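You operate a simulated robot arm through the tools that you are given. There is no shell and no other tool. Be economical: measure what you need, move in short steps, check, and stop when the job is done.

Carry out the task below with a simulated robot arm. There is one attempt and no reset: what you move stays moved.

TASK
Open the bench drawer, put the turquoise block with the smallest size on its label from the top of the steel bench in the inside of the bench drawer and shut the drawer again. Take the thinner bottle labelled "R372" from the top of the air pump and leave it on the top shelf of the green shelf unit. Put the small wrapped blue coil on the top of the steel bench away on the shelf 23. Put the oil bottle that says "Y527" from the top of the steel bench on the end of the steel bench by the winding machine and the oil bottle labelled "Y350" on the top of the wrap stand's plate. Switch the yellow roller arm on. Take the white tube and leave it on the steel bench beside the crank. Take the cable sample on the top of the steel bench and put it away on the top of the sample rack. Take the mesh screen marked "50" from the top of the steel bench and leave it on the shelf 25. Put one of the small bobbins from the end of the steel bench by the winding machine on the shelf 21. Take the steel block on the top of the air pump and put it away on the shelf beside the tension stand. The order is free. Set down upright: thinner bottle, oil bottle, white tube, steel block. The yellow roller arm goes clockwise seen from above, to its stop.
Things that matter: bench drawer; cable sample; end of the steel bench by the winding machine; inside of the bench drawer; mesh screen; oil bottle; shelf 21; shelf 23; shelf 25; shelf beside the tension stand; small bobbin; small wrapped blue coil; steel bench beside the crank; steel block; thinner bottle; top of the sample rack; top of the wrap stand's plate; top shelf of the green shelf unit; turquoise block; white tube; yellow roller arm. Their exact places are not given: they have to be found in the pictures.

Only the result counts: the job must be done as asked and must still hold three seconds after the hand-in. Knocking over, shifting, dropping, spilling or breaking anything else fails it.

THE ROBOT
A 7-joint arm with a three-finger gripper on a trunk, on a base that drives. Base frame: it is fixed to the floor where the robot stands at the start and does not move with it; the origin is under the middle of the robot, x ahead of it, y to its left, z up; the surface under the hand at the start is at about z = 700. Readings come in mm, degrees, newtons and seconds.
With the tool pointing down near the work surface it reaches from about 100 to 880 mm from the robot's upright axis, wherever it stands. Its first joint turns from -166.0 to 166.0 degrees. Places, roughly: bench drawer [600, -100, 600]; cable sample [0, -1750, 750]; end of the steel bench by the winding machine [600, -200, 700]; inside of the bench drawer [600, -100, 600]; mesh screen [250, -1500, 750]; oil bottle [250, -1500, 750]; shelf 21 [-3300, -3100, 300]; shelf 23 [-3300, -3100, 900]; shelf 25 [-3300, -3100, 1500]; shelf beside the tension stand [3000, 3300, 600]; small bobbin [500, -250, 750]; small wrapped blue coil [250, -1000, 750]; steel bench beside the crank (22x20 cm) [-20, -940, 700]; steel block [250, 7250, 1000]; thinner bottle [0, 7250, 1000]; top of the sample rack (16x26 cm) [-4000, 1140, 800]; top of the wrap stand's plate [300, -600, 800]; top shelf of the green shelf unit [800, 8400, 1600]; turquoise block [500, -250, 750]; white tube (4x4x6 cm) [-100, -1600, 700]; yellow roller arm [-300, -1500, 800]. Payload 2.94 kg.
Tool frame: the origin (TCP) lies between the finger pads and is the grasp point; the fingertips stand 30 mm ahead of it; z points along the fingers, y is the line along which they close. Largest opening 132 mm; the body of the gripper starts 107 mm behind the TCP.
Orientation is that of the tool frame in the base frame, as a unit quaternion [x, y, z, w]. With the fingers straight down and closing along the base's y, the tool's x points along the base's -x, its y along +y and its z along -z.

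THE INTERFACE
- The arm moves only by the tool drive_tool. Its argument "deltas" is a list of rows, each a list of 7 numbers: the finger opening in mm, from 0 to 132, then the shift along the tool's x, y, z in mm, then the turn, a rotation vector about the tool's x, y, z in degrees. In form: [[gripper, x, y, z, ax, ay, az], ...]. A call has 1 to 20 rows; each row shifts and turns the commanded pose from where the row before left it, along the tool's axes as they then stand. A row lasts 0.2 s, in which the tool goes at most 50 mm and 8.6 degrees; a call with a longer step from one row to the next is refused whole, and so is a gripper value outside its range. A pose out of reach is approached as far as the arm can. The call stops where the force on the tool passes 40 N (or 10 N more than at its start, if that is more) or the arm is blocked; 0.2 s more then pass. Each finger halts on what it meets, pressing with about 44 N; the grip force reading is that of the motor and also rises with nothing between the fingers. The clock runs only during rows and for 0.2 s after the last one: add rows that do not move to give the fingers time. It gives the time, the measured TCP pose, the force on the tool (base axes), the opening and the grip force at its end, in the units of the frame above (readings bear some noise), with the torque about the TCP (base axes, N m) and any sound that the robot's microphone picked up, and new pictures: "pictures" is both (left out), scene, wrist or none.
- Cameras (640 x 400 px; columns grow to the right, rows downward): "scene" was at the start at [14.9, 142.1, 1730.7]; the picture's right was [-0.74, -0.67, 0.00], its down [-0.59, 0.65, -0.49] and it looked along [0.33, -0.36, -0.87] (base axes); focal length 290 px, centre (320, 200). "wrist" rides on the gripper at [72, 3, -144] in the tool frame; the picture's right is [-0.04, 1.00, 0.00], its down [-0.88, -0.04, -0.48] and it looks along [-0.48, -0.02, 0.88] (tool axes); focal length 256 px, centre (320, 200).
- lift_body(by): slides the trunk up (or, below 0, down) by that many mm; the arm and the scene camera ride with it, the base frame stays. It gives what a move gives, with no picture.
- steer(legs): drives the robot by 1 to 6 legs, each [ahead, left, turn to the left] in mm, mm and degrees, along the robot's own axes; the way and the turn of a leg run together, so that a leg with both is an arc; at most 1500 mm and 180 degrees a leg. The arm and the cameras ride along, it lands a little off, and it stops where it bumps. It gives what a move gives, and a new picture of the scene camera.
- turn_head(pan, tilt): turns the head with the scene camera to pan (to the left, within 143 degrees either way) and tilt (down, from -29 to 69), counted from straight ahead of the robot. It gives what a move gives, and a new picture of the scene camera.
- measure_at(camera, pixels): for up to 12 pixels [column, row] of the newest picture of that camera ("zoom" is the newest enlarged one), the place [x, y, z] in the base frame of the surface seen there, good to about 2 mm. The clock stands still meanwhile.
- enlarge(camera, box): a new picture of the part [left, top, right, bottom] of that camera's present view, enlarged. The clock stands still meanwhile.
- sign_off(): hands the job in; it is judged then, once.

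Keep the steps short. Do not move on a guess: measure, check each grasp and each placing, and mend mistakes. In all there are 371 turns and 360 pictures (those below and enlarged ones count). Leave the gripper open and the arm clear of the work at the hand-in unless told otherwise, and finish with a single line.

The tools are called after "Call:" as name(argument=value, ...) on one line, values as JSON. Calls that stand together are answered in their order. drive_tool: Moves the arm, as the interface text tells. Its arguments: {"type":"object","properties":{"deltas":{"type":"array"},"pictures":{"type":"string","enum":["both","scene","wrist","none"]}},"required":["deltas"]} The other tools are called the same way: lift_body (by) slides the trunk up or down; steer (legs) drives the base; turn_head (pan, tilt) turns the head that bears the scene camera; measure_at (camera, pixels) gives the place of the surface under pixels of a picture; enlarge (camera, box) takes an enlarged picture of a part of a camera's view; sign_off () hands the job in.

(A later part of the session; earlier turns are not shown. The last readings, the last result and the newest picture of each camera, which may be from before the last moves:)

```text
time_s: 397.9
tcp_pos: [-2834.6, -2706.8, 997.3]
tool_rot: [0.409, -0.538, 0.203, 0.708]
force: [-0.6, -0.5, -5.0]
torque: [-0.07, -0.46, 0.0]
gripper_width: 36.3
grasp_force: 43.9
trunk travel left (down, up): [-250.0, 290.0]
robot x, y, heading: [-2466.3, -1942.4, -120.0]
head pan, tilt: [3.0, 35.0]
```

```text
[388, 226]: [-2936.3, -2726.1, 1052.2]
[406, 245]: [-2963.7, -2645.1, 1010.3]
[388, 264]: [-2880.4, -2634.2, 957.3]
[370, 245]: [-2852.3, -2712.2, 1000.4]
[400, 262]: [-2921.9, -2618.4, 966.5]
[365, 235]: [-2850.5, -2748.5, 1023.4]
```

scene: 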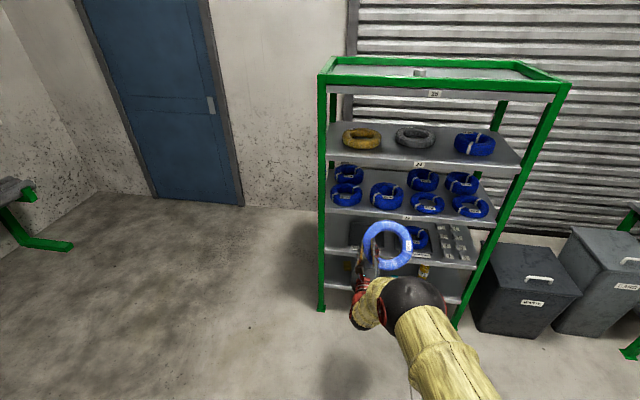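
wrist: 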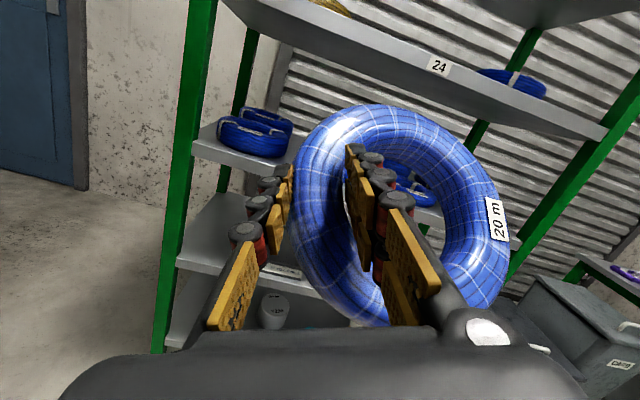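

The coil stays firm. I raise 55 mm with the trunk, and drive in small legs, checking each.

Call:
lift_body(by=55)

Call:
steer(legs=[[0, -75, 0]])

Call:
steer(legs=[[250, 0, 0]])

Call:
drive_tool(deltas=[[20, 0, 0, 0, 0, 0, 0]], pictures="wrist")

```text
time_s: 398.9
tcp_pos: [-2834.7, -2707.1, 1052.6]
tool_rot: [0.409, -0.539, 0.201, 0.708]
force: [-0.4, -0.5, -6.8]
torque: [-0.07, -0.48, -0.02]
gripper_width: 36.1
grasp_force: 43.9
trunk travel left (down, up): [-305.0, 235.0]
robot x, y, heading: [-2464.0, -1944.6, -119.7]
head pan, tilt: [3.0, 35.0]
```

```text
time_s: 399.9
tcp_pos: [-2901.3, -2666.6, 1052.1]
tool_rot: [0.408, -0.54, 0.202, 0.708]
force: [-1.7, 0.5, -6.2]
torque: [-0.1, -0.51, 0.04]
gripper_width: 36.0
grasp_force: 44.7
trunk travel left (down, up): [-305.0, 235.0]
robot x, y, heading: [-2526.2, -1909.8, -119.9]
head pan, tilt: [3.0, 35.0]
```

scene: 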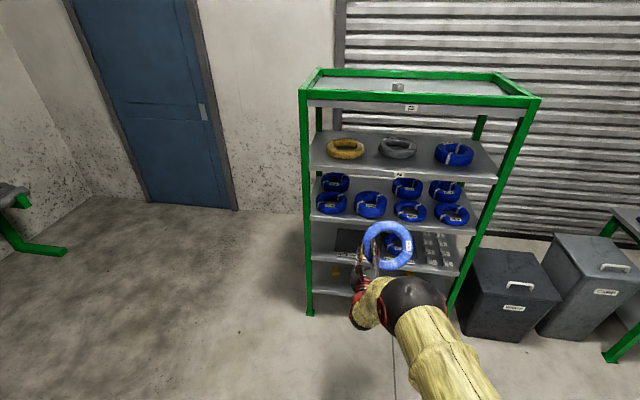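

```text
time_s: 401.7
tcp_pos: [-3035.8, -2886.9, 1051.6]
tool_rot: [0.408, -0.54, 0.199, 0.708]
force: [1.2, -0.4, -6.5]
torque: [-0.09, -0.48, 0.01]
gripper_width: 36.0
grasp_force: 43.9
trunk travel left (down, up): [-305.0, 235.0]
robot x, y, heading: [-2659.9, -2129.4, -120.7]
head pan, tilt: [3.0, 35.0]
```

scene: 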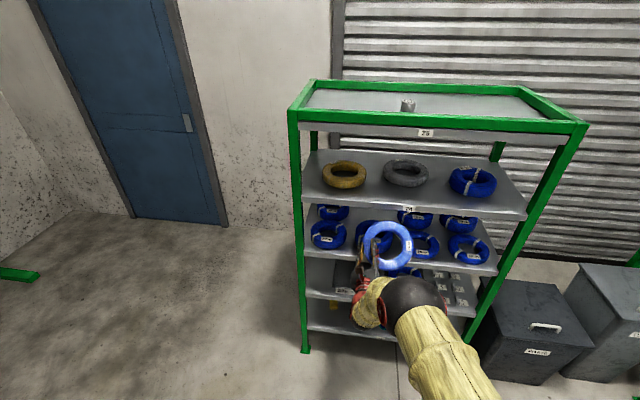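

```text
time_s: 402.1
tcp_pos: [-3034.5, -2886.2, 1051.3]
tool_rot: [0.407, -0.542, 0.199, 0.708]
force: [-0.7, -0.1, -5.1]
torque: [-0.03, -0.48, -0.03]
gripper_width: 35.9
grasp_force: 44.1
trunk travel left (down, up): [-305.0, 235.0]
robot x, y, heading: [-2656.3, -2126.1, -120.2]
head pan, tilt: [3.0, 35.0]
```

wrist: 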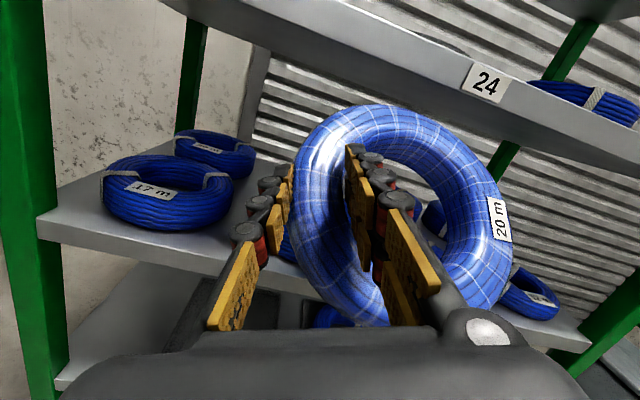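

Lateral position is right. I raise 8 mm more and drive 200 mm further, into the shelf opening.

Call:
lift_body(by=8)

Call:
steer(legs=[[100, 0, 0]])

Call:
steer(legs=[[100, 0, 0]])

Call:
drive_tool(deltas=[[20, 0, 0, 0, 0, 0, 0]], pictures="wrist")

```text
time_s: 402.7
tcp_pos: [-3036.3, -2886.5, 1058.8]
tool_rot: [0.406, -0.541, 0.198, 0.709]
force: [0.3, -0.6, -5.6]
torque: [-0.1, -0.5, 0.03]
gripper_width: 35.8
grasp_force: 43.3
trunk travel left (down, up): [-313.0, 227.0]
robot x, y, heading: [-2656.5, -2126.9, -120.2]
head pan, tilt: [3.0, 35.0]
```

```text
time_s: 403.9
tcp_pos: [-3089.6, -2973.3, 1057.8]
tool_rot: [0.405, -0.543, 0.197, 0.709]
force: [0.1, -0.7, -5.6]
torque: [-0.09, -0.5, 0.02]
gripper_width: 35.9
grasp_force: 43.9
trunk travel left (down, up): [-313.0, 227.0]
robot x, y, heading: [-2707.7, -2215.5, -120.8]
head pan, tilt: [3.0, 35.0]
```

scene: 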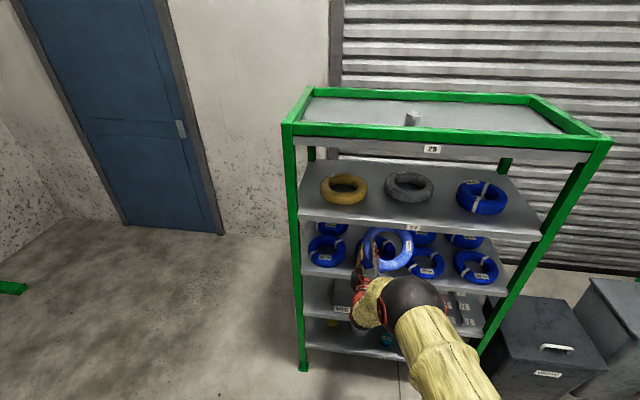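

```text
time_s: 405.0
tcp_pos: [-3139.3, -3059.2, 1059.9]
tool_rot: [0.407, -0.542, 0.198, 0.708]
force: [-0.5, 0.3, -5.9]
torque: [-0.13, -0.46, 0.02]
gripper_width: 35.8
grasp_force: 44.1
trunk travel left (down, up): [-313.0, 227.0]
robot x, y, heading: [-2757.8, -2300.3, -120.6]
head pan, tilt: [3.0, 35.0]
```

scene: 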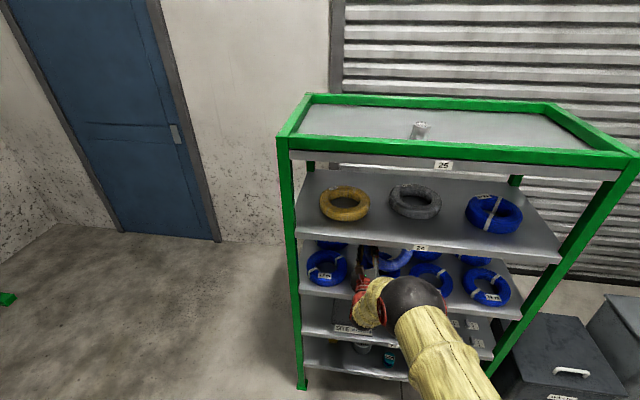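

```text
time_s: 405.4
tcp_pos: [-3138.0, -3058.3, 1058.6]
tool_rot: [0.407, -0.543, 0.198, 0.708]
force: [-0.2, 0.1, -6.1]
torque: [-0.1, -0.47, -0.03]
gripper_width: 35.6
grasp_force: 44.0
trunk travel left (down, up): [-313.0, 227.0]
robot x, y, heading: [-2754.6, -2301.9, -120.4]
head pan, tilt: [3.0, 35.0]
```

wrist: 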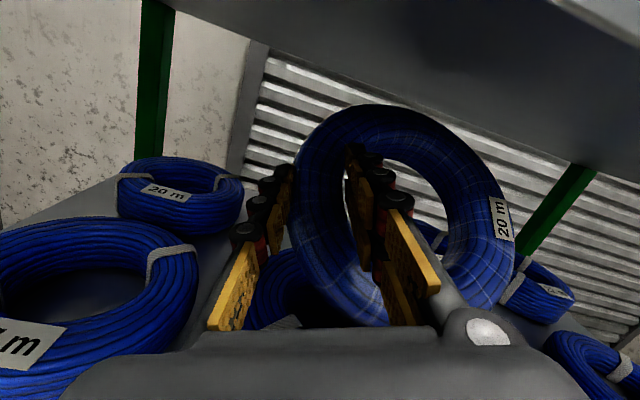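

No contact. I extend the arm straight in, 190 mm, in steps.

Call:
drive_tool(deltas=[[20, -1.8, -0.9, 25, 0, 0, 0], [20, -1.8, -0.9, 25, 0, 0, 0], [20, -1.8, -0.9, 25, 0, 0, 0], [20, -1.8, -0.9, 25, 0, 0, 0], [20, 0, 0, 0, 0, 0, 0]])

```text
time_s: 406.6
tcp_pos: [-3200.6, -3138.1, 1057.9]
tool_rot: [0.406, -0.542, 0.198, 0.709]
force: [-1.2, 0.2, -7.0]
torque: [-0.08, -0.46, 0.02]
gripper_width: 35.8
grasp_force: 43.9
trunk travel left (down, up): [-313.0, 227.0]
robot x, y, heading: [-2756.7, -2296.2, -120.4]
head pan, tilt: [3.0, 35.0]
```

scene: 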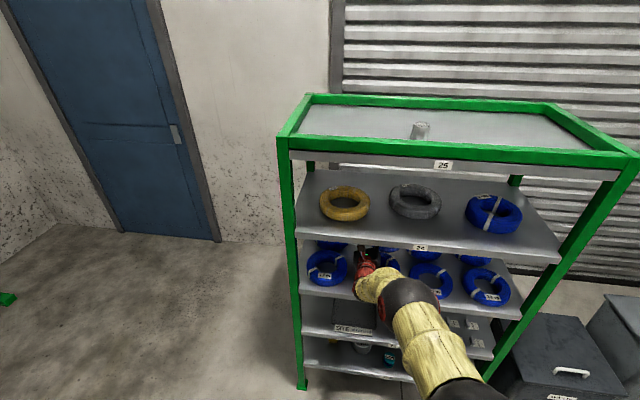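
wrist: 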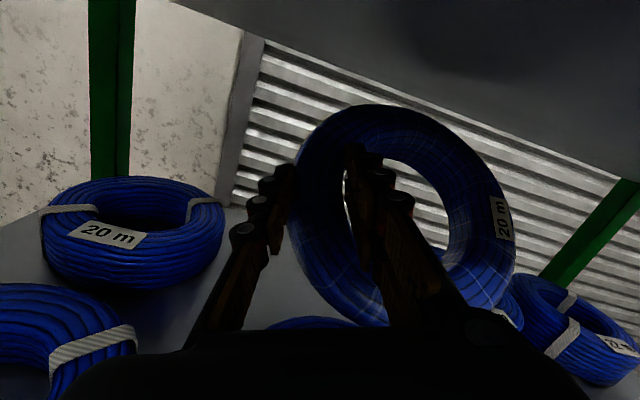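

Call:
drive_tool(deltas=[[20, 2.2, -5.6, 0, 0, 0, 0], [20, -1.8, -0.9, 25, 0, 0, 0], [20, -1.8, -0.9, 25, 0, 0, 0], [20, -1.8, -0.9, 25, 0, 0, 0], [20, -1, -0.6, 15, 0, 0, 0], [20, 0, 0, 0, 0, 0, 0]], pictures="wrist")

```text
time_s: 408.0
tcp_pos: [-3249.3, -3216.4, 1057.2]
tool_rot: [0.407, -0.541, 0.198, 0.708]
force: [-0.4, 0.2, -5.7]
torque: [-0.1, -0.46, 0.0]
gripper_width: 35.8
grasp_force: 44.1
trunk travel left (down, up): [-313.0, 227.0]
robot x, y, heading: [-2755.0, -2301.1, -120.5]
head pan, tilt: [3.0, 35.0]
```

wrist: 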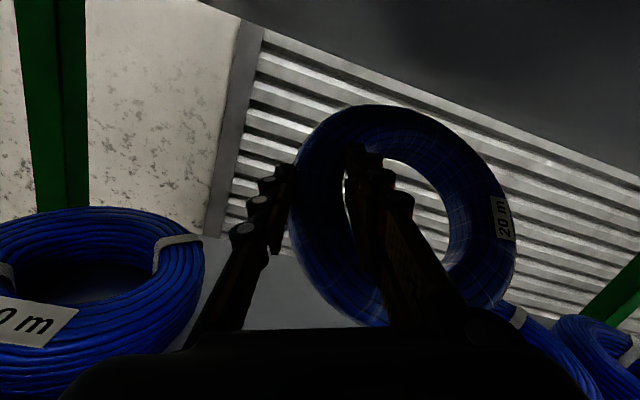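

In position over the gap. I lower and pitch the coil down in small steps.

Call:
drive_tool(deltas=[[20, -13, -5, -1.1, 0.9, -2.33, 0], [20, -13, -5, -1.1, 0.9, -2.33, 0], [20, -13, -5.1, 0.1, 0.9, -2.33, 0], [20, -13, -5.1, 0.1, 0.9, -2.33, 0], [20, -7.4, -2.9, 0.8, 1.81, -4.66, 0], [20, -7.3, -2.9, 1.5, 1.81, -4.66, 0], [20, 0, 0, 0, 0, 0, 0]])

```text
time_s: 409.6
tcp_pos: [-3246.9, -3214.4, 989.9]
tool_rot: [-0.476, 0.637, -0.163, -0.585]
force: [0.7, -0.6, -6.9]
torque: [-0.11, -0.48, -0.03]
gripper_width: 35.3
grasp_force: 43.7
trunk travel left (down, up): [-313.0, 227.0]
robot x, y, heading: [-2758.5, -2303.0, -120.6]
head pan, tilt: [3.0, 35.0]
```

scene: 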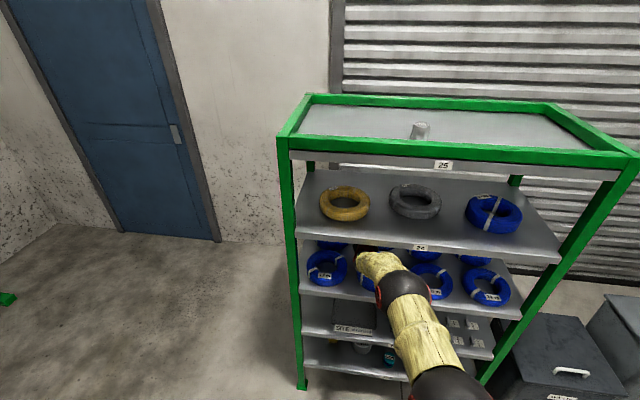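
wrist: 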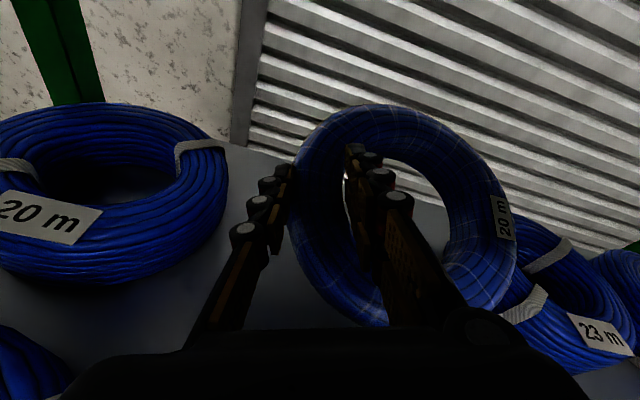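

Call:
measure_at(camera="wrist", pixels=[[512, 250], [505, 290], [525, 270], [520, 310], [215, 180], [225, 170], [470, 170], [340, 290], [390, 118], [310, 190]])

```text
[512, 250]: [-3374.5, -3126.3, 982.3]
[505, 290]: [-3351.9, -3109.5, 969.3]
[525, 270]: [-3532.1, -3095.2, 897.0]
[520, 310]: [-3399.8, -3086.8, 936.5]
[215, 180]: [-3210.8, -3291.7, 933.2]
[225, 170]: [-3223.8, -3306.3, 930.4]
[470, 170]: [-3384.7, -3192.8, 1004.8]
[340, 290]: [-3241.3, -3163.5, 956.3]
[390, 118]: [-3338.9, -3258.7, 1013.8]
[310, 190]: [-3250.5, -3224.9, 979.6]
```

Clearances are fine on both sides. I continue down.

Call:
drive_tool(deltas=[[20, -12.6, -4.9, 3.7, 1.63, -4.19, 0], [20, -12.3, -4.8, 4.8, 1.63, -4.19, 0], [20, 0, 0, 0, 0, 0, 0]], pictures="wrist")

Call:
measure_at(camera="wrist", pixels=[[390, 118], [340, 295], [310, 190], [485, 230], [240, 260], [420, 210]])

```text
time_s: 410.4
tcp_pos: [-3246.5, -3213.3, 960.9]
tool_rot: [-0.503, 0.672, -0.146, -0.523]
force: [-0.6, -0.3, -6.4]
torque: [-0.14, -0.42, 0.01]
gripper_width: 35.7
grasp_force: 44.0
trunk travel left (down, up): [-313.0, 227.0]
robot x, y, heading: [-2758.6, -2298.7, -120.4]
head pan, tilt: [3.0, 35.0]
```

wrist: 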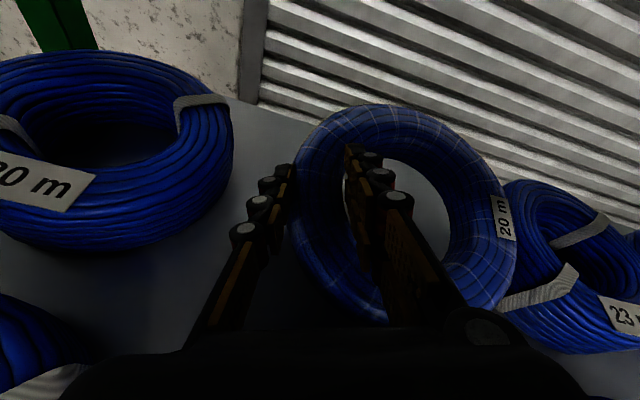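

```text
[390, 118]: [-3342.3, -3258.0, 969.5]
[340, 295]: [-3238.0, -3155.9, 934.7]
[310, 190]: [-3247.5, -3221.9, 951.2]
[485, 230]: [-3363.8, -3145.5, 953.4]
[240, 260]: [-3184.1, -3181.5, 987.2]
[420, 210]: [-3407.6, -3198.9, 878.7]
```

Call:
drive_tool(deltas=[[20, -4.2, -1.7, 2.1, 0, 0, 0], [20, -3.4, -1.3, 1.7, 0, 0, 0], [20, -1.7, -0.7, 0.8, 0, 0, 0], [20, 0, 0, 0, 0, 0, 0]], pictures="none")

```text
time_s: 411.4
tcp_pos: [-3247.8, -3215.4, 949.7]
tool_rot: [-0.503, 0.672, -0.146, -0.523]
force: [-0.4, 0.4, -5.3]
torque: [-0.15, -0.42, 0.03]
gripper_width: 35.6
grasp_force: 44.4
trunk travel left (down, up): [-313.0, 227.0]
robot x, y, heading: [-2759.1, -2300.3, -120.7]
head pan, tilt: [3.0, 35.0]
```

Call:
drive_tool(deltas=[[20, -2.5, -1, 1.2, 0.36, -0.93, 0], [20, -2.5, -1, 1.2, 0.36, -0.93, 0], [20, -1.7, -0.7, 0.8, 0, 0, 0], [20, 0, 0, 0, 0, 0, 0]], pictures="none")

```text
time_s: 412.4
tcp_pos: [-3248.2, -3214.1, 942.0]
tool_rot: [-0.508, 0.679, -0.142, -0.51]
force: [-2.0, 0.8, -0.8]
torque: [0.45, -0.87, 0.28]
gripper_width: 35.3
grasp_force: 43.8
trunk travel left (down, up): [-313.0, 227.0]
robot x, y, heading: [-2755.2, -2301.6, -120.6]
head pan, tilt: [3.0, 35.0]
```

Contact begins (weight comes off). I lower 3 mm more, then open gently.

Call:
drive_tool(deltas=[[20, -2.5, -1, 1.2, 0, 0, 0], [20, 0, 0, 0, 0, 0, 0], [42, 0, 0, 0, 0, 0, 0], [52, 0, 0, 0, 0, 0, 0], [60, 0, 0, 0, 0, 0, 0], [60, 0, 0, 0, 0, 0, 0]], pictures="wrist")

```text
time_s: 413.8
tcp_pos: [-3246.6, -3213.5, 942.8]
tool_rot: [-0.509, 0.679, -0.141, -0.51]
force: [-7.6, -3.5, 17.7]
torque: [1.85, -1.42, 0.47]
gripper_width: 60.2
grasp_force: 0.0
trunk travel left (down, up): [-313.0, 227.0]
robot x, y, heading: [-2759.4, -2297.4, -120.8]
head pan, tilt: [3.0, 35.0]
```

wrist: 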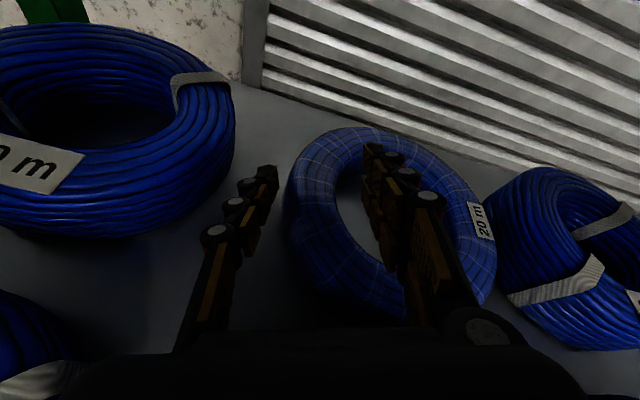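

The coil lies flat in the gap. A residual upward force shows the hand touches something; I rise 10 mm.

Call:
drive_tool(deltas=[[60, 4.2, 1.6, -2.2, 0, 0, 0], [60, 4.2, 1.6, -2.2, 0, 0, 0], [60, 0, 0, 0, 0, 0, 0]], pictures="wrist")

Call:
measure_at(camera="wrist", pixels=[[310, 180], [365, 135], [430, 160], [480, 230], [330, 280], [380, 305], [500, 250]])

```text
time_s: 414.6
tcp_pos: [-3246.6, -3212.3, 945.5]
tool_rot: [-0.51, 0.68, -0.141, -0.508]
force: [-0.3, -0.3, 0.0]
torque: [0.03, 0.02, -0.02]
gripper_width: 60.1
grasp_force: 0.1
trunk travel left (down, up): [-313.0, 227.0]
robot x, y, heading: [-2761.3, -2299.5, -120.6]
head pan, tilt: [3.0, 35.0]
```

wrist: 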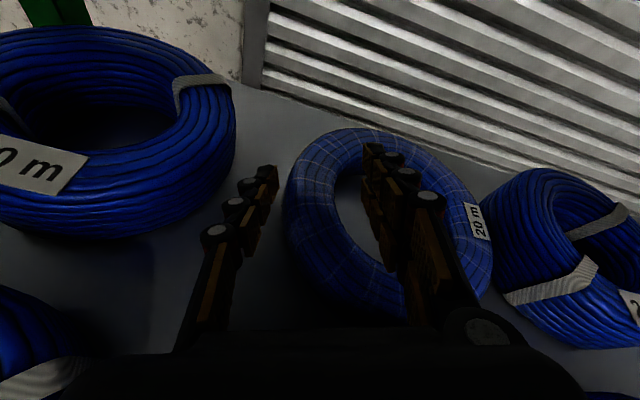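

```text
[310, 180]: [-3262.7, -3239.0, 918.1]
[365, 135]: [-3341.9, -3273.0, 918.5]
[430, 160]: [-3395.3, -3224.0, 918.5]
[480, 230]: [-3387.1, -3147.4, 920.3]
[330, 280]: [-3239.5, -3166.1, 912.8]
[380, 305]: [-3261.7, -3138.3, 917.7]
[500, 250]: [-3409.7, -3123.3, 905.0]
```

All free, the coil lies flat (top z 919). I withdraw along the fingers.

Call:
drive_tool(deltas=[[60, 0, 0, -25, 0, 0, 0], [60, 0, 0, -25, 0, 0, 0], [60, 0, 0, -25, 0, 0, 0], [60, 0, 0, -25, 0, 0, 0], [60, 0, 0, 0, 0, 0, 0]])

```text
time_s: 415.8
tcp_pos: [-3192.8, -3142.4, 993.4]
tool_rot: [-0.509, 0.68, -0.141, -0.508]
force: [0.1, 0.4, 0.0]
torque: [0.01, 0.0, 0.01]
gripper_width: 60.0
grasp_force: 0.1
trunk travel left (down, up): [-313.0, 227.0]
robot x, y, heading: [-2759.6, -2301.1, -120.3]
head pan, tilt: [3.0, 35.0]
```

scene: 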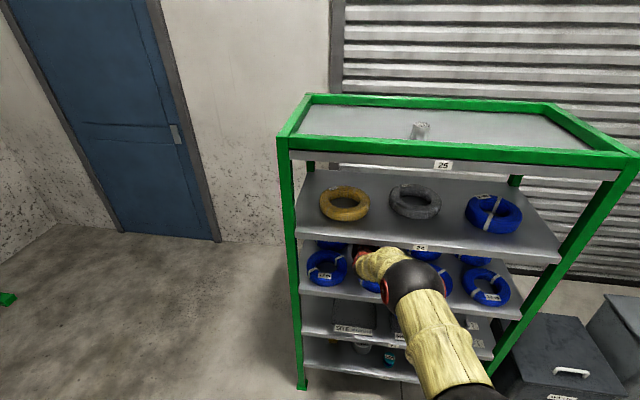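
wrist: 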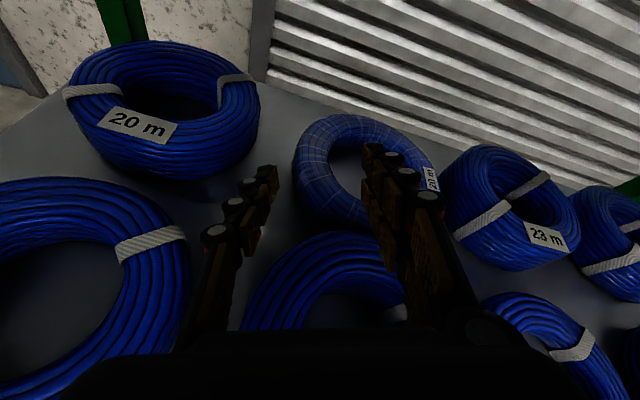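

Call:
lift_body(by=6)

Call:
steer(legs=[[-447, 52, 0]])

```text
time_s: 416.3
tcp_pos: [-3192.4, -3141.3, 995.1]
tool_rot: [-0.511, 0.681, -0.141, -0.506]
force: [1.5, 4.0, -16.3]
torque: [-1.65, 1.51, 0.12]
gripper_width: 60.3
grasp_force: 0.0
trunk travel left (down, up): [-319.0, 221.0]
robot x, y, heading: [-2760.6, -2301.7, -120.4]
head pan, tilt: [3.0, 35.0]
```

```text
time_s: 419.0
tcp_pos: [-2926.9, -2795.0, 999.9]
tool_rot: [-0.509, 0.68, -0.142, -0.509]
force: [0.3, 0.0, -0.2]
torque: [0.01, -0.01, -0.03]
gripper_width: 60.0
grasp_force: 0.0
trunk travel left (down, up): [-319.0, 221.0]
robot x, y, heading: [-2489.2, -1956.5, -120.6]
head pan, tilt: [3.0, 35.0]
```

scene: 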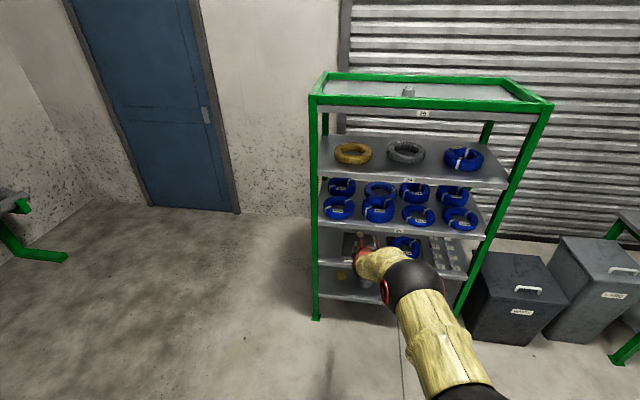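

The hand is out. I check the shelf with a zoom.

Call:
enlarge(camera="scene", box=[300, 70, 560, 310])

```text
1.67 times, centred on (430, 190) of scene
```

zoom: 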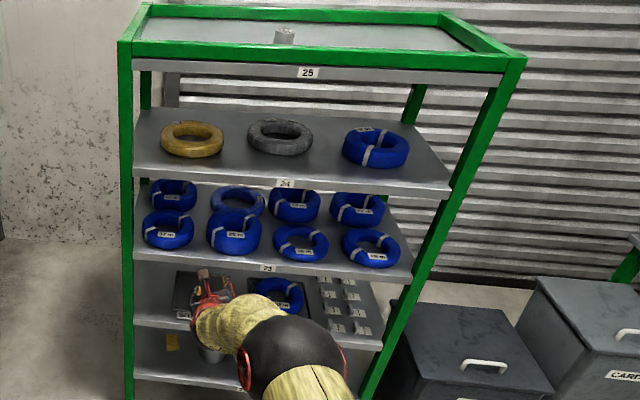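

Call:
measure_at(camera="zoom", pixels=[[209, 232], [260, 228], [145, 232], [193, 228], [275, 245], [328, 242], [188, 195], [270, 205], [237, 205]])

```text
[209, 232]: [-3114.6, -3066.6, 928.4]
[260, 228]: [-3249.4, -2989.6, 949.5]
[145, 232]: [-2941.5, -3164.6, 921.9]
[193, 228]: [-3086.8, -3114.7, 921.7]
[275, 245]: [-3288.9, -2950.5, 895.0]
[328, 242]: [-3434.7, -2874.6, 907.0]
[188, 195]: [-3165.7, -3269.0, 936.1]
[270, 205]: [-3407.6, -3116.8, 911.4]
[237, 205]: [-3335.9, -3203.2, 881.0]
```

All in order. I look toward the sample rack from here.

Call:
turn_head(pan=-123, tilt=15)

Call:
enlarge(camera="scene", box=[200, 120, 440, 270])

```text
time_s: 421.1
tcp_pos: [-2929.0, -2794.5, 1000.4]
tool_rot: [-0.508, 0.68, -0.141, -0.509]
force: [-0.4, -0.2, 0.6]
torque: [0.02, -0.02, -0.02]
gripper_width: 60.2
grasp_force: 0.0
trunk travel left (down, up): [-319.0, 221.0]
robot x, y, heading: [-2491.2, -1952.6, -120.5]
head pan, tilt: [-123.0, 15.0]
```

scene: 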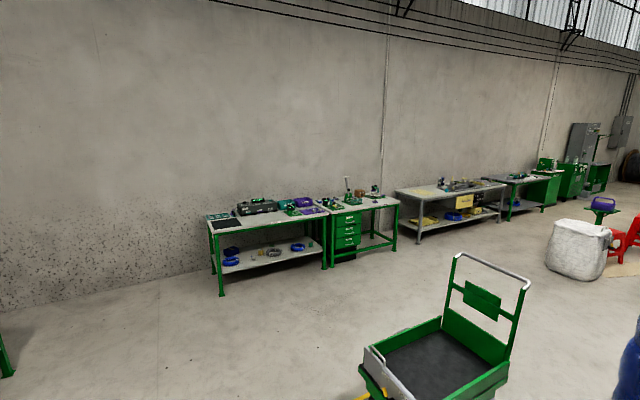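

```text
2.67 times, centred on (320, 195) of scene
```

zoom: 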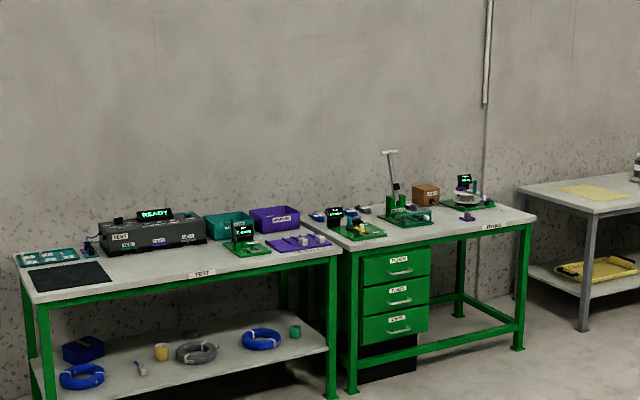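

Call:
measure_at(camera="zoom", pixels=[[45, 257], [70, 278], [150, 240], [225, 225], [275, 218], [300, 243], [250, 250], [345, 225], [405, 215]])

Call:
enlarge(camera="scene", box=[200, 190, 330, 250])

```text
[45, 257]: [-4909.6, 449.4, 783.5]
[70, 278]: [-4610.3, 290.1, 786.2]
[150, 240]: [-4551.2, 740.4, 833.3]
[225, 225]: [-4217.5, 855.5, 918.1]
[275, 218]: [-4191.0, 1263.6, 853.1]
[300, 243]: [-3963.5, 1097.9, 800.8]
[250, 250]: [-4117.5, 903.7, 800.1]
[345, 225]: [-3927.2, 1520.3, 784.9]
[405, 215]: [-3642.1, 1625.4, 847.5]
```

```text
4.92 times, centred on (265, 220) of scene
```

zoom: 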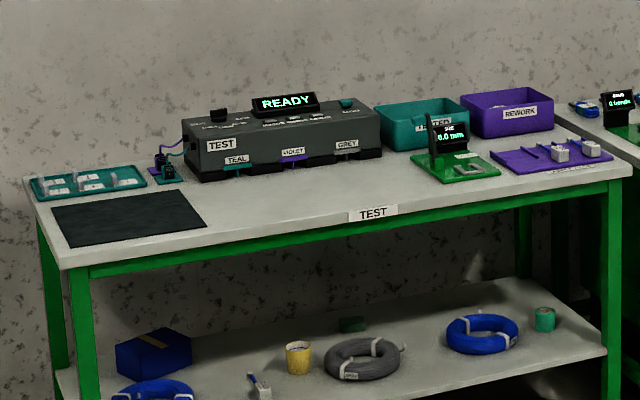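

The purple sample rack at about (-3963,1098) has free room. I first make the tool vertical again and reset the trunk.

Call:
drive_tool(deltas=[[60, 0, 0, 0, 2.89, -7.42, 0], [60, 0, 0, 0, 2.89, -7.42, 0], [60, 0, 0, 0, 2.89, -7.42, 0], [60, 0, 0, 0, 2.89, -7.42, 0], [60, 0, 0, 0, 2.89, -7.42, 0], [60, 0, 0, 0, 2.89, -7.42, 0], [60, 0, 0, 0, 2.89, -7.42, 0], [60, 0, 0, 0, 2.89, -7.42, 0], [60, 0, 0, 0, 0, 0, 0]], pictures="none")

Call:
lift_body(by=-69)

```text
time_s: 423.1
tcp_pos: [-2940.0, -2792.9, 1002.6]
tool_rot: [-0.565, 0.776, -0.056, -0.275]
force: [-0.2, -0.3, 0.6]
torque: [0.03, -0.01, 0.01]
gripper_width: 60.1
grasp_force: 0.1
out of reach, approached as far as the arm can: row 3, 4, 6, 7, 8
trunk travel left (down, up): [-319.0, 221.0]
robot x, y, heading: [-2491.4, -1955.5, -120.5]
head pan, tilt: [-123.0, 15.0]
```

```text
time_s: 424.1
tcp_pos: [-2939.8, -2793.8, 934.6]
tool_rot: [-0.566, 0.775, -0.058, -0.275]
force: [0.8, -0.2, 0.5]
torque: [0.02, 0.03, 0.0]
gripper_width: 60.3
grasp_force: 0.0
trunk travel left (down, up): [-250.0, 290.0]
robot x, y, heading: [-2492.7, -1951.2, -120.6]
head pan, tilt: [-123.0, 15.0]
```

Call:
drive_tool(deltas=[[60, -38, -5.2, -23.5, 0, 0, 0], [60, -38, -5.2, -23.5, 0, 0, 0], [60, -38, -5.2, -23.5, 0, 0, 0], [60, -38, -5.2, -23.5, 0, 0, 0], [60, -38, -5.2, -23.5, 0, 0, 0], [60, -38, -5.2, -23.5, 0, 0, 0], [60, 0, 0, 0, 3.33, -7.43, 0], [60, 0, 0, 0, 3.33, -7.43, 0], [60, 0, 0, 0, 3.33, -7.43, 0], [60, 0, 0, 0, 3.33, -7.43, 0], [60, 0, 0, 0, 0, 0, 0]], pictures="none")

```text
time_s: 426.6
tcp_pos: [-2805.7, -2546.5, 923.6]
tool_rot: [-0.583, 0.8, -0.027, -0.14]
force: [-0.7, 0.1, 0.4]
torque: [0.03, -0.03, 0.02]
gripper_width: 60.0
grasp_force: 0.1
out of reach, approached as far as the arm can: row 8, 9, 10
trunk travel left (down, up): [-250.0, 290.0]
robot x, y, heading: [-2490.8, -1952.6, -120.4]
head pan, tilt: [-123.0, 15.0]
```

A roll limit again; I undo the flip first (turn about the tool axis), then level.

Call:
drive_tool(deltas=[[60, 0, 0, 0, 0, 0, 8.3], [60, 0, 0, 0, 0, 0, 8.3], [60, 0, 0, 0, 0, 0, 8.3], [60, 0, 0, 0, 0, 0, 8.3], [60, 0, 0, 0, 0, 0, 8.3], [60, 0, 0, 0, 0, 0, 8.3], [60, 0, 0, 0, 0, 0, 8.3], [60, 0, 0, 0, 0, 0, 8.3], [60, 0, 0, 0, 0, 0, 8.3], [60, 0, 0, 0, 0, 0, 8.3], [60, 0, 0, 0, 0, 0, 8.3], [60, 0, 0, 0, 0, 0, 8.3], [60, 0, 0, 0, 0, 0, 8.3], [60, 0, 0, 0, 0, 0, 8.3], [60, 0, 0, 0, 0, 0, 8.3], [60, 0, 0, 0, 0, 0, 8.3], [60, 0, 0, 0, 0, 0, 8.3], [60, 0, 0, 0, 0, 0, 8.3], [60, 0, 0, 0, 0, 0, 8.3], [60, 0, 0, 0, 0, 0, 8.3]], pictures="none")

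```text
time_s: 430.8
tcp_pos: [-2807.2, -2547.4, 924.1]
tool_rot: [0.724, 0.674, -0.143, 0.01]
force: [0.4, -0.1, -1.6]
torque: [0.02, 0.02, -0.02]
gripper_width: 60.3
grasp_force: 0.0
trunk travel left (down, up): [-250.0, 290.0]
robot x, y, heading: [-2491.2, -1955.8, -120.7]
head pan, tilt: [-123.0, 15.0]
```

Call:
drive_tool(deltas=[[60, 0, 0, 0, -5.1, 6.3, 0], [60, 0, 0, 0, -5.1, 6.3, 0], [60, 0, 0, 0, 0, 0, 8.2], [60, 0, 0, 0, 0, 0, 8.2], [60, 0, 0, 0, 0, 0, 8.2], [60, 0, 0, 0, 0, 0, 3.4], [60, 0, 0, -40, 0, 0, 0], [60, 0, 0, -40, 0, 0, 0], [60, 0, 0, 0, 0, 0, 0]], pictures="none")

```text
time_s: 432.8
tcp_pos: [-2809.3, -2544.4, 1004.0]
tool_rot: [0.874, 0.486, -0.002, -0.001]
force: [0.4, -0.1, 0.4]
torque: [-0.04, 0.01, -0.01]
gripper_width: 60.3
grasp_force: 0.1
trunk travel left (down, up): [-250.0, 290.0]
robot x, y, heading: [-2487.9, -1957.6, -120.6]
head pan, tilt: [-123.0, 15.0]
```

Call:
steer(legs=[[0, 0, -6.4], [0, 560, 0], [-850, 0, 0], [-850, 0, 0]])

Call:
steer(legs=[[0, 0, 90]])

Call:
turn_head(pan=0, tilt=45)

```text
time_s: 444.7
tcp_pos: [-1408.8, -1493.6, 1005.2]
tool_rot: [0.903, 0.429, -0.001, 0.001]
force: [-0.2, 0.9, 0.5]
torque: [0.04, 0.03, 0.01]
gripper_width: 59.6
grasp_force: 0.0
trunk travel left (down, up): [-250.0, 290.0]
robot x, y, heading: [-1022.7, -948.7, -127.8]
head pan, tilt: [-123.0, 15.0]
```

scene: 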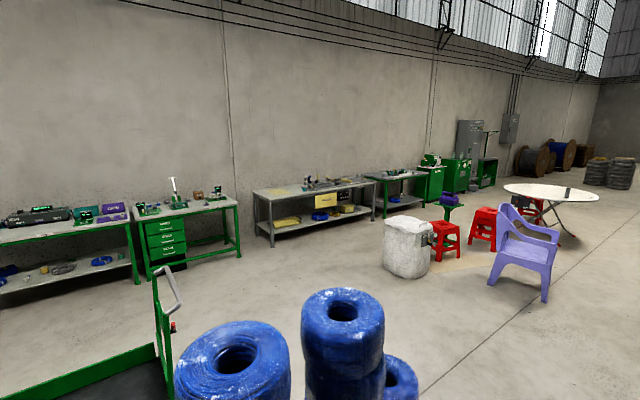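

```text
time_s: 449.0
tcp_pos: [-466.3, -1325.3, 1004.5]
tool_rot: [0.326, 0.945, -0.002, 0.002]
force: [0.2, 0.2, 0.7]
torque: [0.04, 0.01, 0.02]
gripper_width: 60.2
grasp_force: 0.1
trunk travel left (down, up): [-250.0, 290.0]
robot x, y, heading: [-1020.9, -949.1, -36.8]
head pan, tilt: [-123.0, 15.0]
```

scene: 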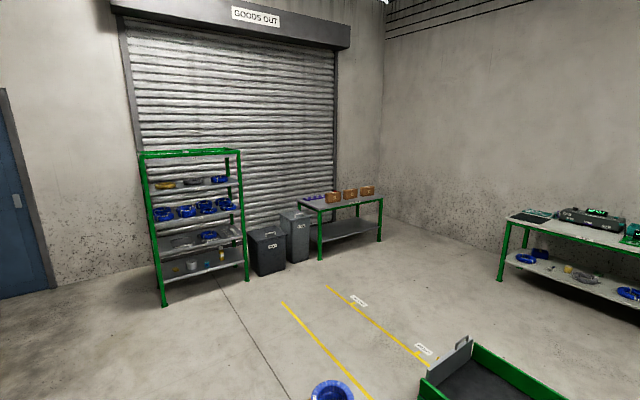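

```text
time_s: 451.0
tcp_pos: [-466.9, -1327.2, 1004.9]
tool_rot: [0.326, 0.945, -0.001, 0.002]
force: [-0.2, -0.1, 0.2]
torque: [0.02, 0.05, -0.02]
gripper_width: 60.1
grasp_force: 0.1
trunk travel left (down, up): [-250.0, 290.0]
robot x, y, heading: [-1021.0, -949.3, -37.0]
head pan, tilt: [0.0, 45.0]
```

scene: 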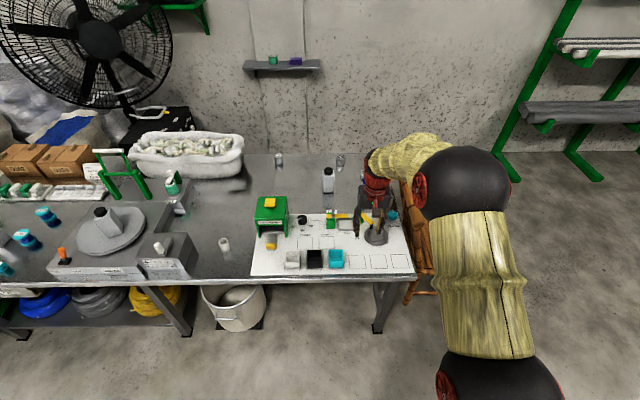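

I drive up to the bench and move over the cable sample.

Call:
steer(legs=[[410, 0, 0]])

Call:
drive_tool(deltas=[[60, -35, -20, 0, 0, 0, 0], [60, -35, -20, 0, 0, 0, 0], [60, -30, -20, 0, 0, 0, 0], [60, 0, 0, 0, 0, 0, 0]], pictures="wrist")

```text
time_s: 453.6
tcp_pos: [-131.8, -1580.7, 1004.4]
tool_rot: [0.328, 0.945, -0.002, 0.001]
force: [0.9, -0.6, 0.3]
torque: [0.0, 0.02, -0.04]
gripper_width: 59.9
grasp_force: 0.1
trunk travel left (down, up): [-250.0, 290.0]
robot x, y, heading: [-684.9, -1200.4, -36.8]
head pan, tilt: [0.0, 45.0]
```

scene: 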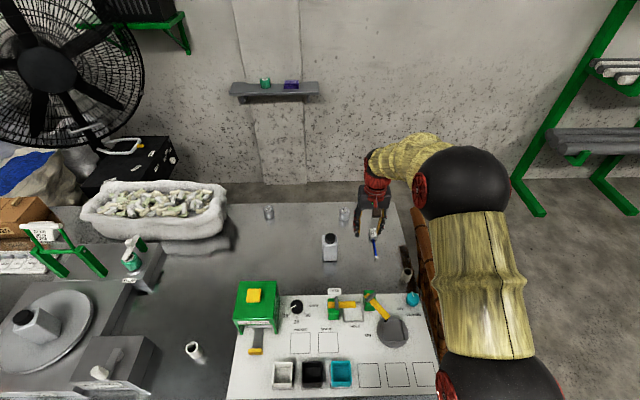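

```text
time_s: 454.6
tcp_pos: [-89.9, -1692.6, 1005.2]
tool_rot: [0.327, 0.945, -0.002, 0.002]
force: [1.0, 0.1, 0.3]
torque: [0.02, 0.03, 0.04]
gripper_width: 60.1
grasp_force: 0.1
trunk travel left (down, up): [-250.0, 290.0]
robot x, y, heading: [-688.3, -1198.3, -36.9]
head pan, tilt: [0.0, 45.0]
```

wrist: 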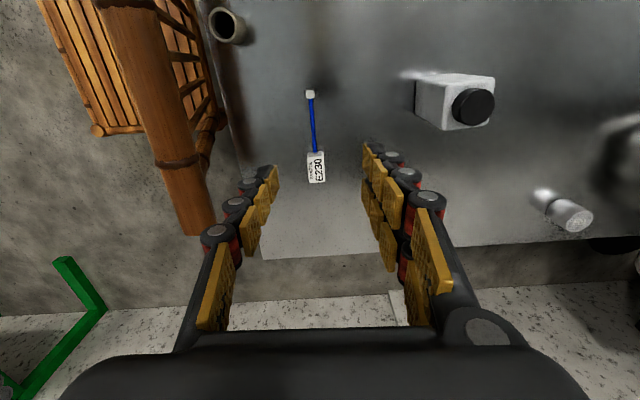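

Call:
enlarge(camera="wrist", box=[280, 80, 350, 190])

Call:
measure_at(camera="wrist", pixels=[[308, 156], [324, 154], [310, 181], [325, 179], [316, 168], [310, 94], [313, 125]])

```text
3.64 times, centred on (315, 135) of wrist
```

zoom: 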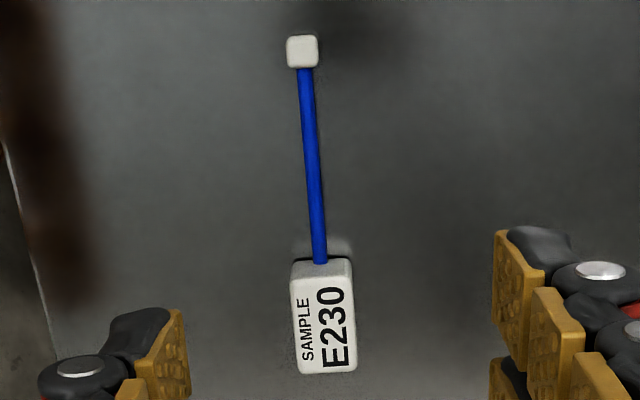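

```text
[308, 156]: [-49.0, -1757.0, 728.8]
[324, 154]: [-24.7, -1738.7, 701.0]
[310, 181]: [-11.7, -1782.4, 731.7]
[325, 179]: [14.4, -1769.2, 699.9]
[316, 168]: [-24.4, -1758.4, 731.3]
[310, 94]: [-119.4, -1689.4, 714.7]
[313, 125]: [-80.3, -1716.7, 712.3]
```

Call:
drive_tool(deltas=[[70, -31, -4, 0, 0, 0, 0], [70, -31, -4, 0, 0, 0, 0], [70, -31, -4, 0, 0, 0, 0], [70, 0, 0, 45, 0, 0, 0], [70, 0, 0, 45, 0, 0, 0], [70, 0, 0, 45, 0, 0, 0], [70, 0, 0, 45, 0, 0, 0], [70, 0, 0, 40, 0, 0, 0], [70, 0, 0, 0, 0, 0, 0]], pictures="wrist")

```text
time_s: 456.6
tcp_pos: [-28.2, -1756.3, 784.6]
tool_rot: [0.327, 0.945, -0.001, 0.002]
force: [0.4, 0.8, -0.2]
torque: [-0.04, 0.01, -0.02]
gripper_width: 69.9
grasp_force: 0.0
trunk travel left (down, up): [-250.0, 290.0]
robot x, y, heading: [-685.0, -1198.0, -37.0]
head pan, tilt: [0.0, 45.0]
```

wrist: 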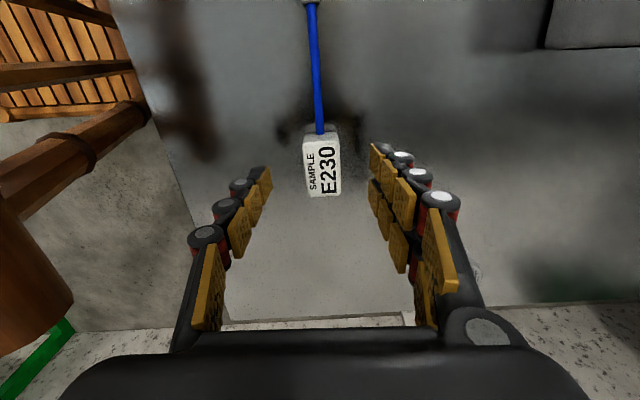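

Call:
drive_tool(deltas=[[70, -2, 1, 30, 0, 0, 0], [70, 0, 0, 19, 0, 0, 0], [70, 0, 0, 0, 0, 0, 0], [15, 0, 0, 0, 0, 0, 0], [15, 0, 0, 0, 0, 0, 0], [15, 0, 0, 0, 0, 0, 0], [15, 0, 0, 0, 0, 0, 0], [15, 0, 0, 0, 0, 0, 0]], pictures="wrist")

```text
time_s: 458.4
tcp_pos: [-22.0, -1757.6, 734.9]
tool_rot: [0.328, 0.945, -0.001, 0.001]
force: [1.0, -0.7, -1.0]
torque: [-0.01, -0.02, 0.01]
gripper_width: 29.1
grasp_force: 36.5
trunk travel left (down, up): [-250.0, 290.0]
robot x, y, heading: [-687.0, -1200.0, -36.9]
head pan, tilt: [0.0, 45.0]
```

wrist: 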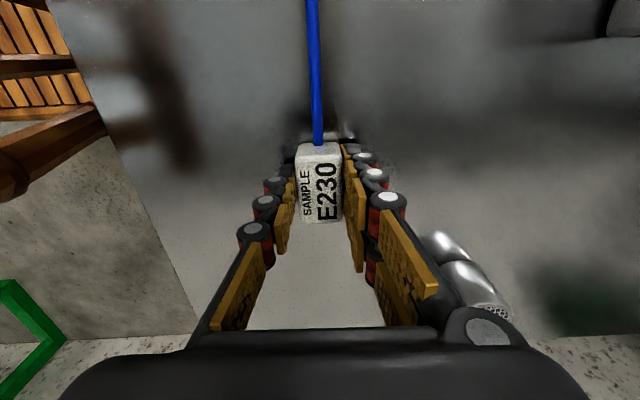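

Cable sample held (29 mm). I lift, draw in, back off and drive past the pallet.

Call:
drive_tool(deltas=[[15, 0, 0, -20, 0, 0, 0], [15, 0, 0, -45, 0, 0, 0], [15, 0, 0, -45, 0, 0, 0], [15, 0, 0, -45, 0, 0, 0], [15, 0, 0, -45, 0, 0, 0], [15, 0, 0, -45, 0, 0, 0], [15, 0, 0, -45, 0, 0, 0], [15, 45, 0, 0, 0, 0, 0], [15, 45, 0, 0, 0, 0, 0], [15, 45, 0, 0, 0, 0, 0], [15, 45, 0, 0, 0, 0, 0], [15, 45, 0, 0, 0, 0, 0], [15, 45, 0, 0, 0, 0, 0], [15, 0, 0, 0, 0, 0, 0]], pictures="wrist")

Call:
steer(legs=[[-415, 0, 0], [0, 0, -90], [850, 0, 0], [850, 0, 0]])

Call:
turn_head(pan=-95, tilt=25)

```text
time_s: 461.4
tcp_pos: [-238.2, -1588.0, 1022.6]
tool_rot: [0.328, 0.945, -0.001, 0.001]
force: [0.1, 0.6, -0.6]
torque: [0.01, 0.01, 0.04]
gripper_width: 29.0
grasp_force: 44.5
trunk travel left (down, up): [-250.0, 290.0]
robot x, y, heading: [-683.3, -1198.2, -36.9]
head pan, tilt: [0.0, 45.0]
```

wrist: 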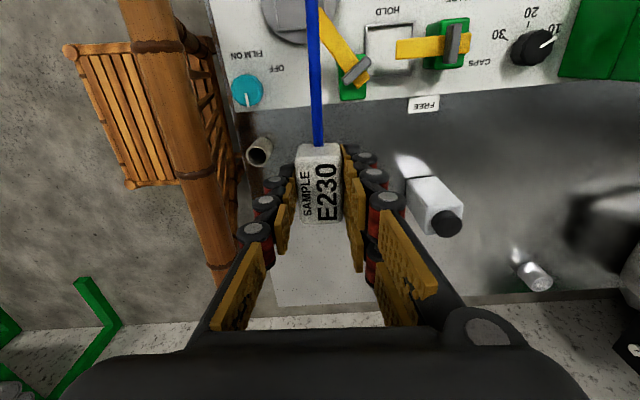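

```text
time_s: 476.0
tcp_pos: [-2433.5, -2762.8, 1022.8]
tool_rot: [0.902, 0.431, -0.003, 0.0]
force: [-0.5, 0.5, -1.4]
torque: [0.05, -0.01, 0.01]
gripper_width: 28.9
grasp_force: 44.0
trunk travel left (down, up): [-250.0, 290.0]
robot x, y, heading: [-2040.1, -2323.0, -127.5]
head pan, tilt: [0.0, 45.0]
```

scene: 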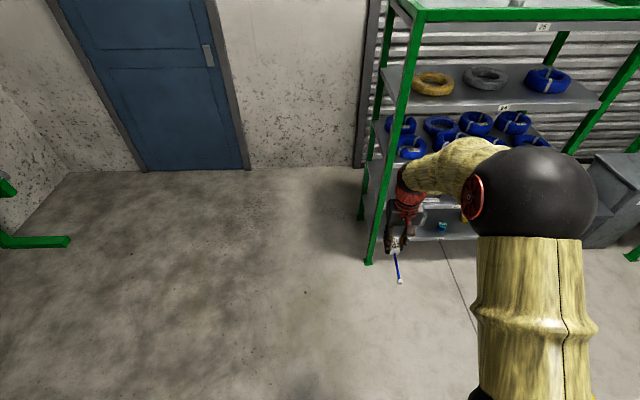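

```text
time_s: 477.7
tcp_pos: [-2433.3, -2761.4, 1022.4]
tool_rot: [0.903, 0.431, -0.002, 0.001]
force: [-0.3, -0.1, 0.5]
torque: [0.0, 0.03, 0.02]
gripper_width: 28.8
grasp_force: 44.7
trunk travel left (down, up): [-250.0, 290.0]
robot x, y, heading: [-2036.2, -2323.0, -127.8]
head pan, tilt: [-95.0, 25.0]
```

scene: 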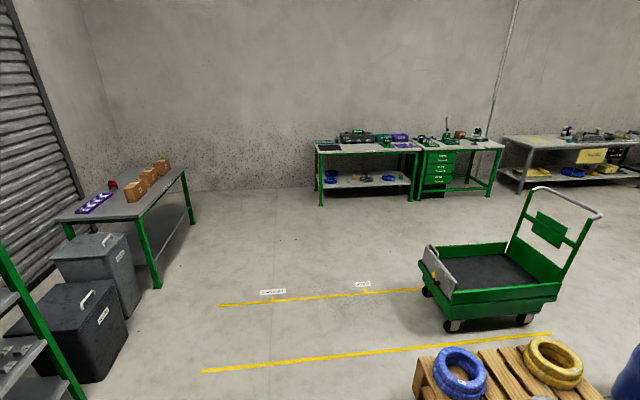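

Call:
measure_at(camera="scene", pixels=[[425, 295], [450, 330], [420, 250], [535, 320], [415, 395], [158, 288], [300, 250], [320, 205], [412, 200], [440, 195], [398, 142]])

```text
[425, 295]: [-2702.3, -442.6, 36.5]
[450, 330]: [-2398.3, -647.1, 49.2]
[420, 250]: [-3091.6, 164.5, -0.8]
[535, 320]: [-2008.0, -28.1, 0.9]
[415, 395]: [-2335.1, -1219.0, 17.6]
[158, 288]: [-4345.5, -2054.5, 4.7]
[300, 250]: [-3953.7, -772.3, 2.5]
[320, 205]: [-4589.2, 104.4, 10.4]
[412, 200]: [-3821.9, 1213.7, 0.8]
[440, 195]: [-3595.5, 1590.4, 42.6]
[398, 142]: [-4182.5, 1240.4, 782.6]
```

Corridor is clear: cart and pallet stay at t>-2400. I turn toward the test tables and drive across.

Call:
steer(legs=[[0, 0, -89.2], [1300, 0, 0], [1300, 0, 0]])

Call:
turn_head(pan=-30, tilt=25)

```text
time_s: 494.1
tcp_pos: [-4507.6, -305.7, 1021.9]
tool_rot: [0.938, -0.346, -0.001, -0.002]
force: [0.0, 0.8, -1.0]
torque: [0.0, 0.01, -0.01]
gripper_width: 28.8
grasp_force: 44.0
trunk travel left (down, up): [-250.0, 290.0]
robot x, y, heading: [-4075.5, -711.4, 140.9]
head pan, tilt: [-95.0, 25.0]
```

scene: 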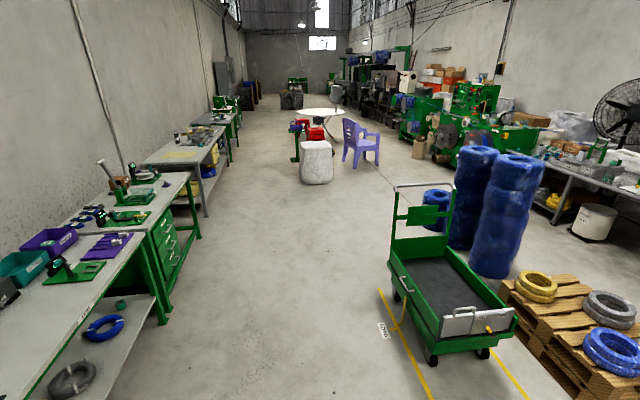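

```text
time_s: 495.5
tcp_pos: [-4507.0, -305.6, 1022.8]
tool_rot: [0.938, -0.346, -0.001, -0.001]
force: [0.7, -0.2, -1.2]
torque: [0.0, 0.03, -0.01]
gripper_width: 28.6
grasp_force: 44.7
trunk travel left (down, up): [-250.0, 290.0]
robot x, y, heading: [-4078.7, -713.2, 140.8]
head pan, tilt: [-30.0, 25.0]
```

scene: 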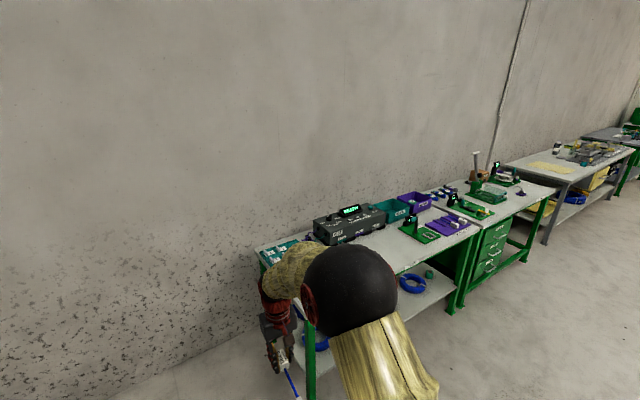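

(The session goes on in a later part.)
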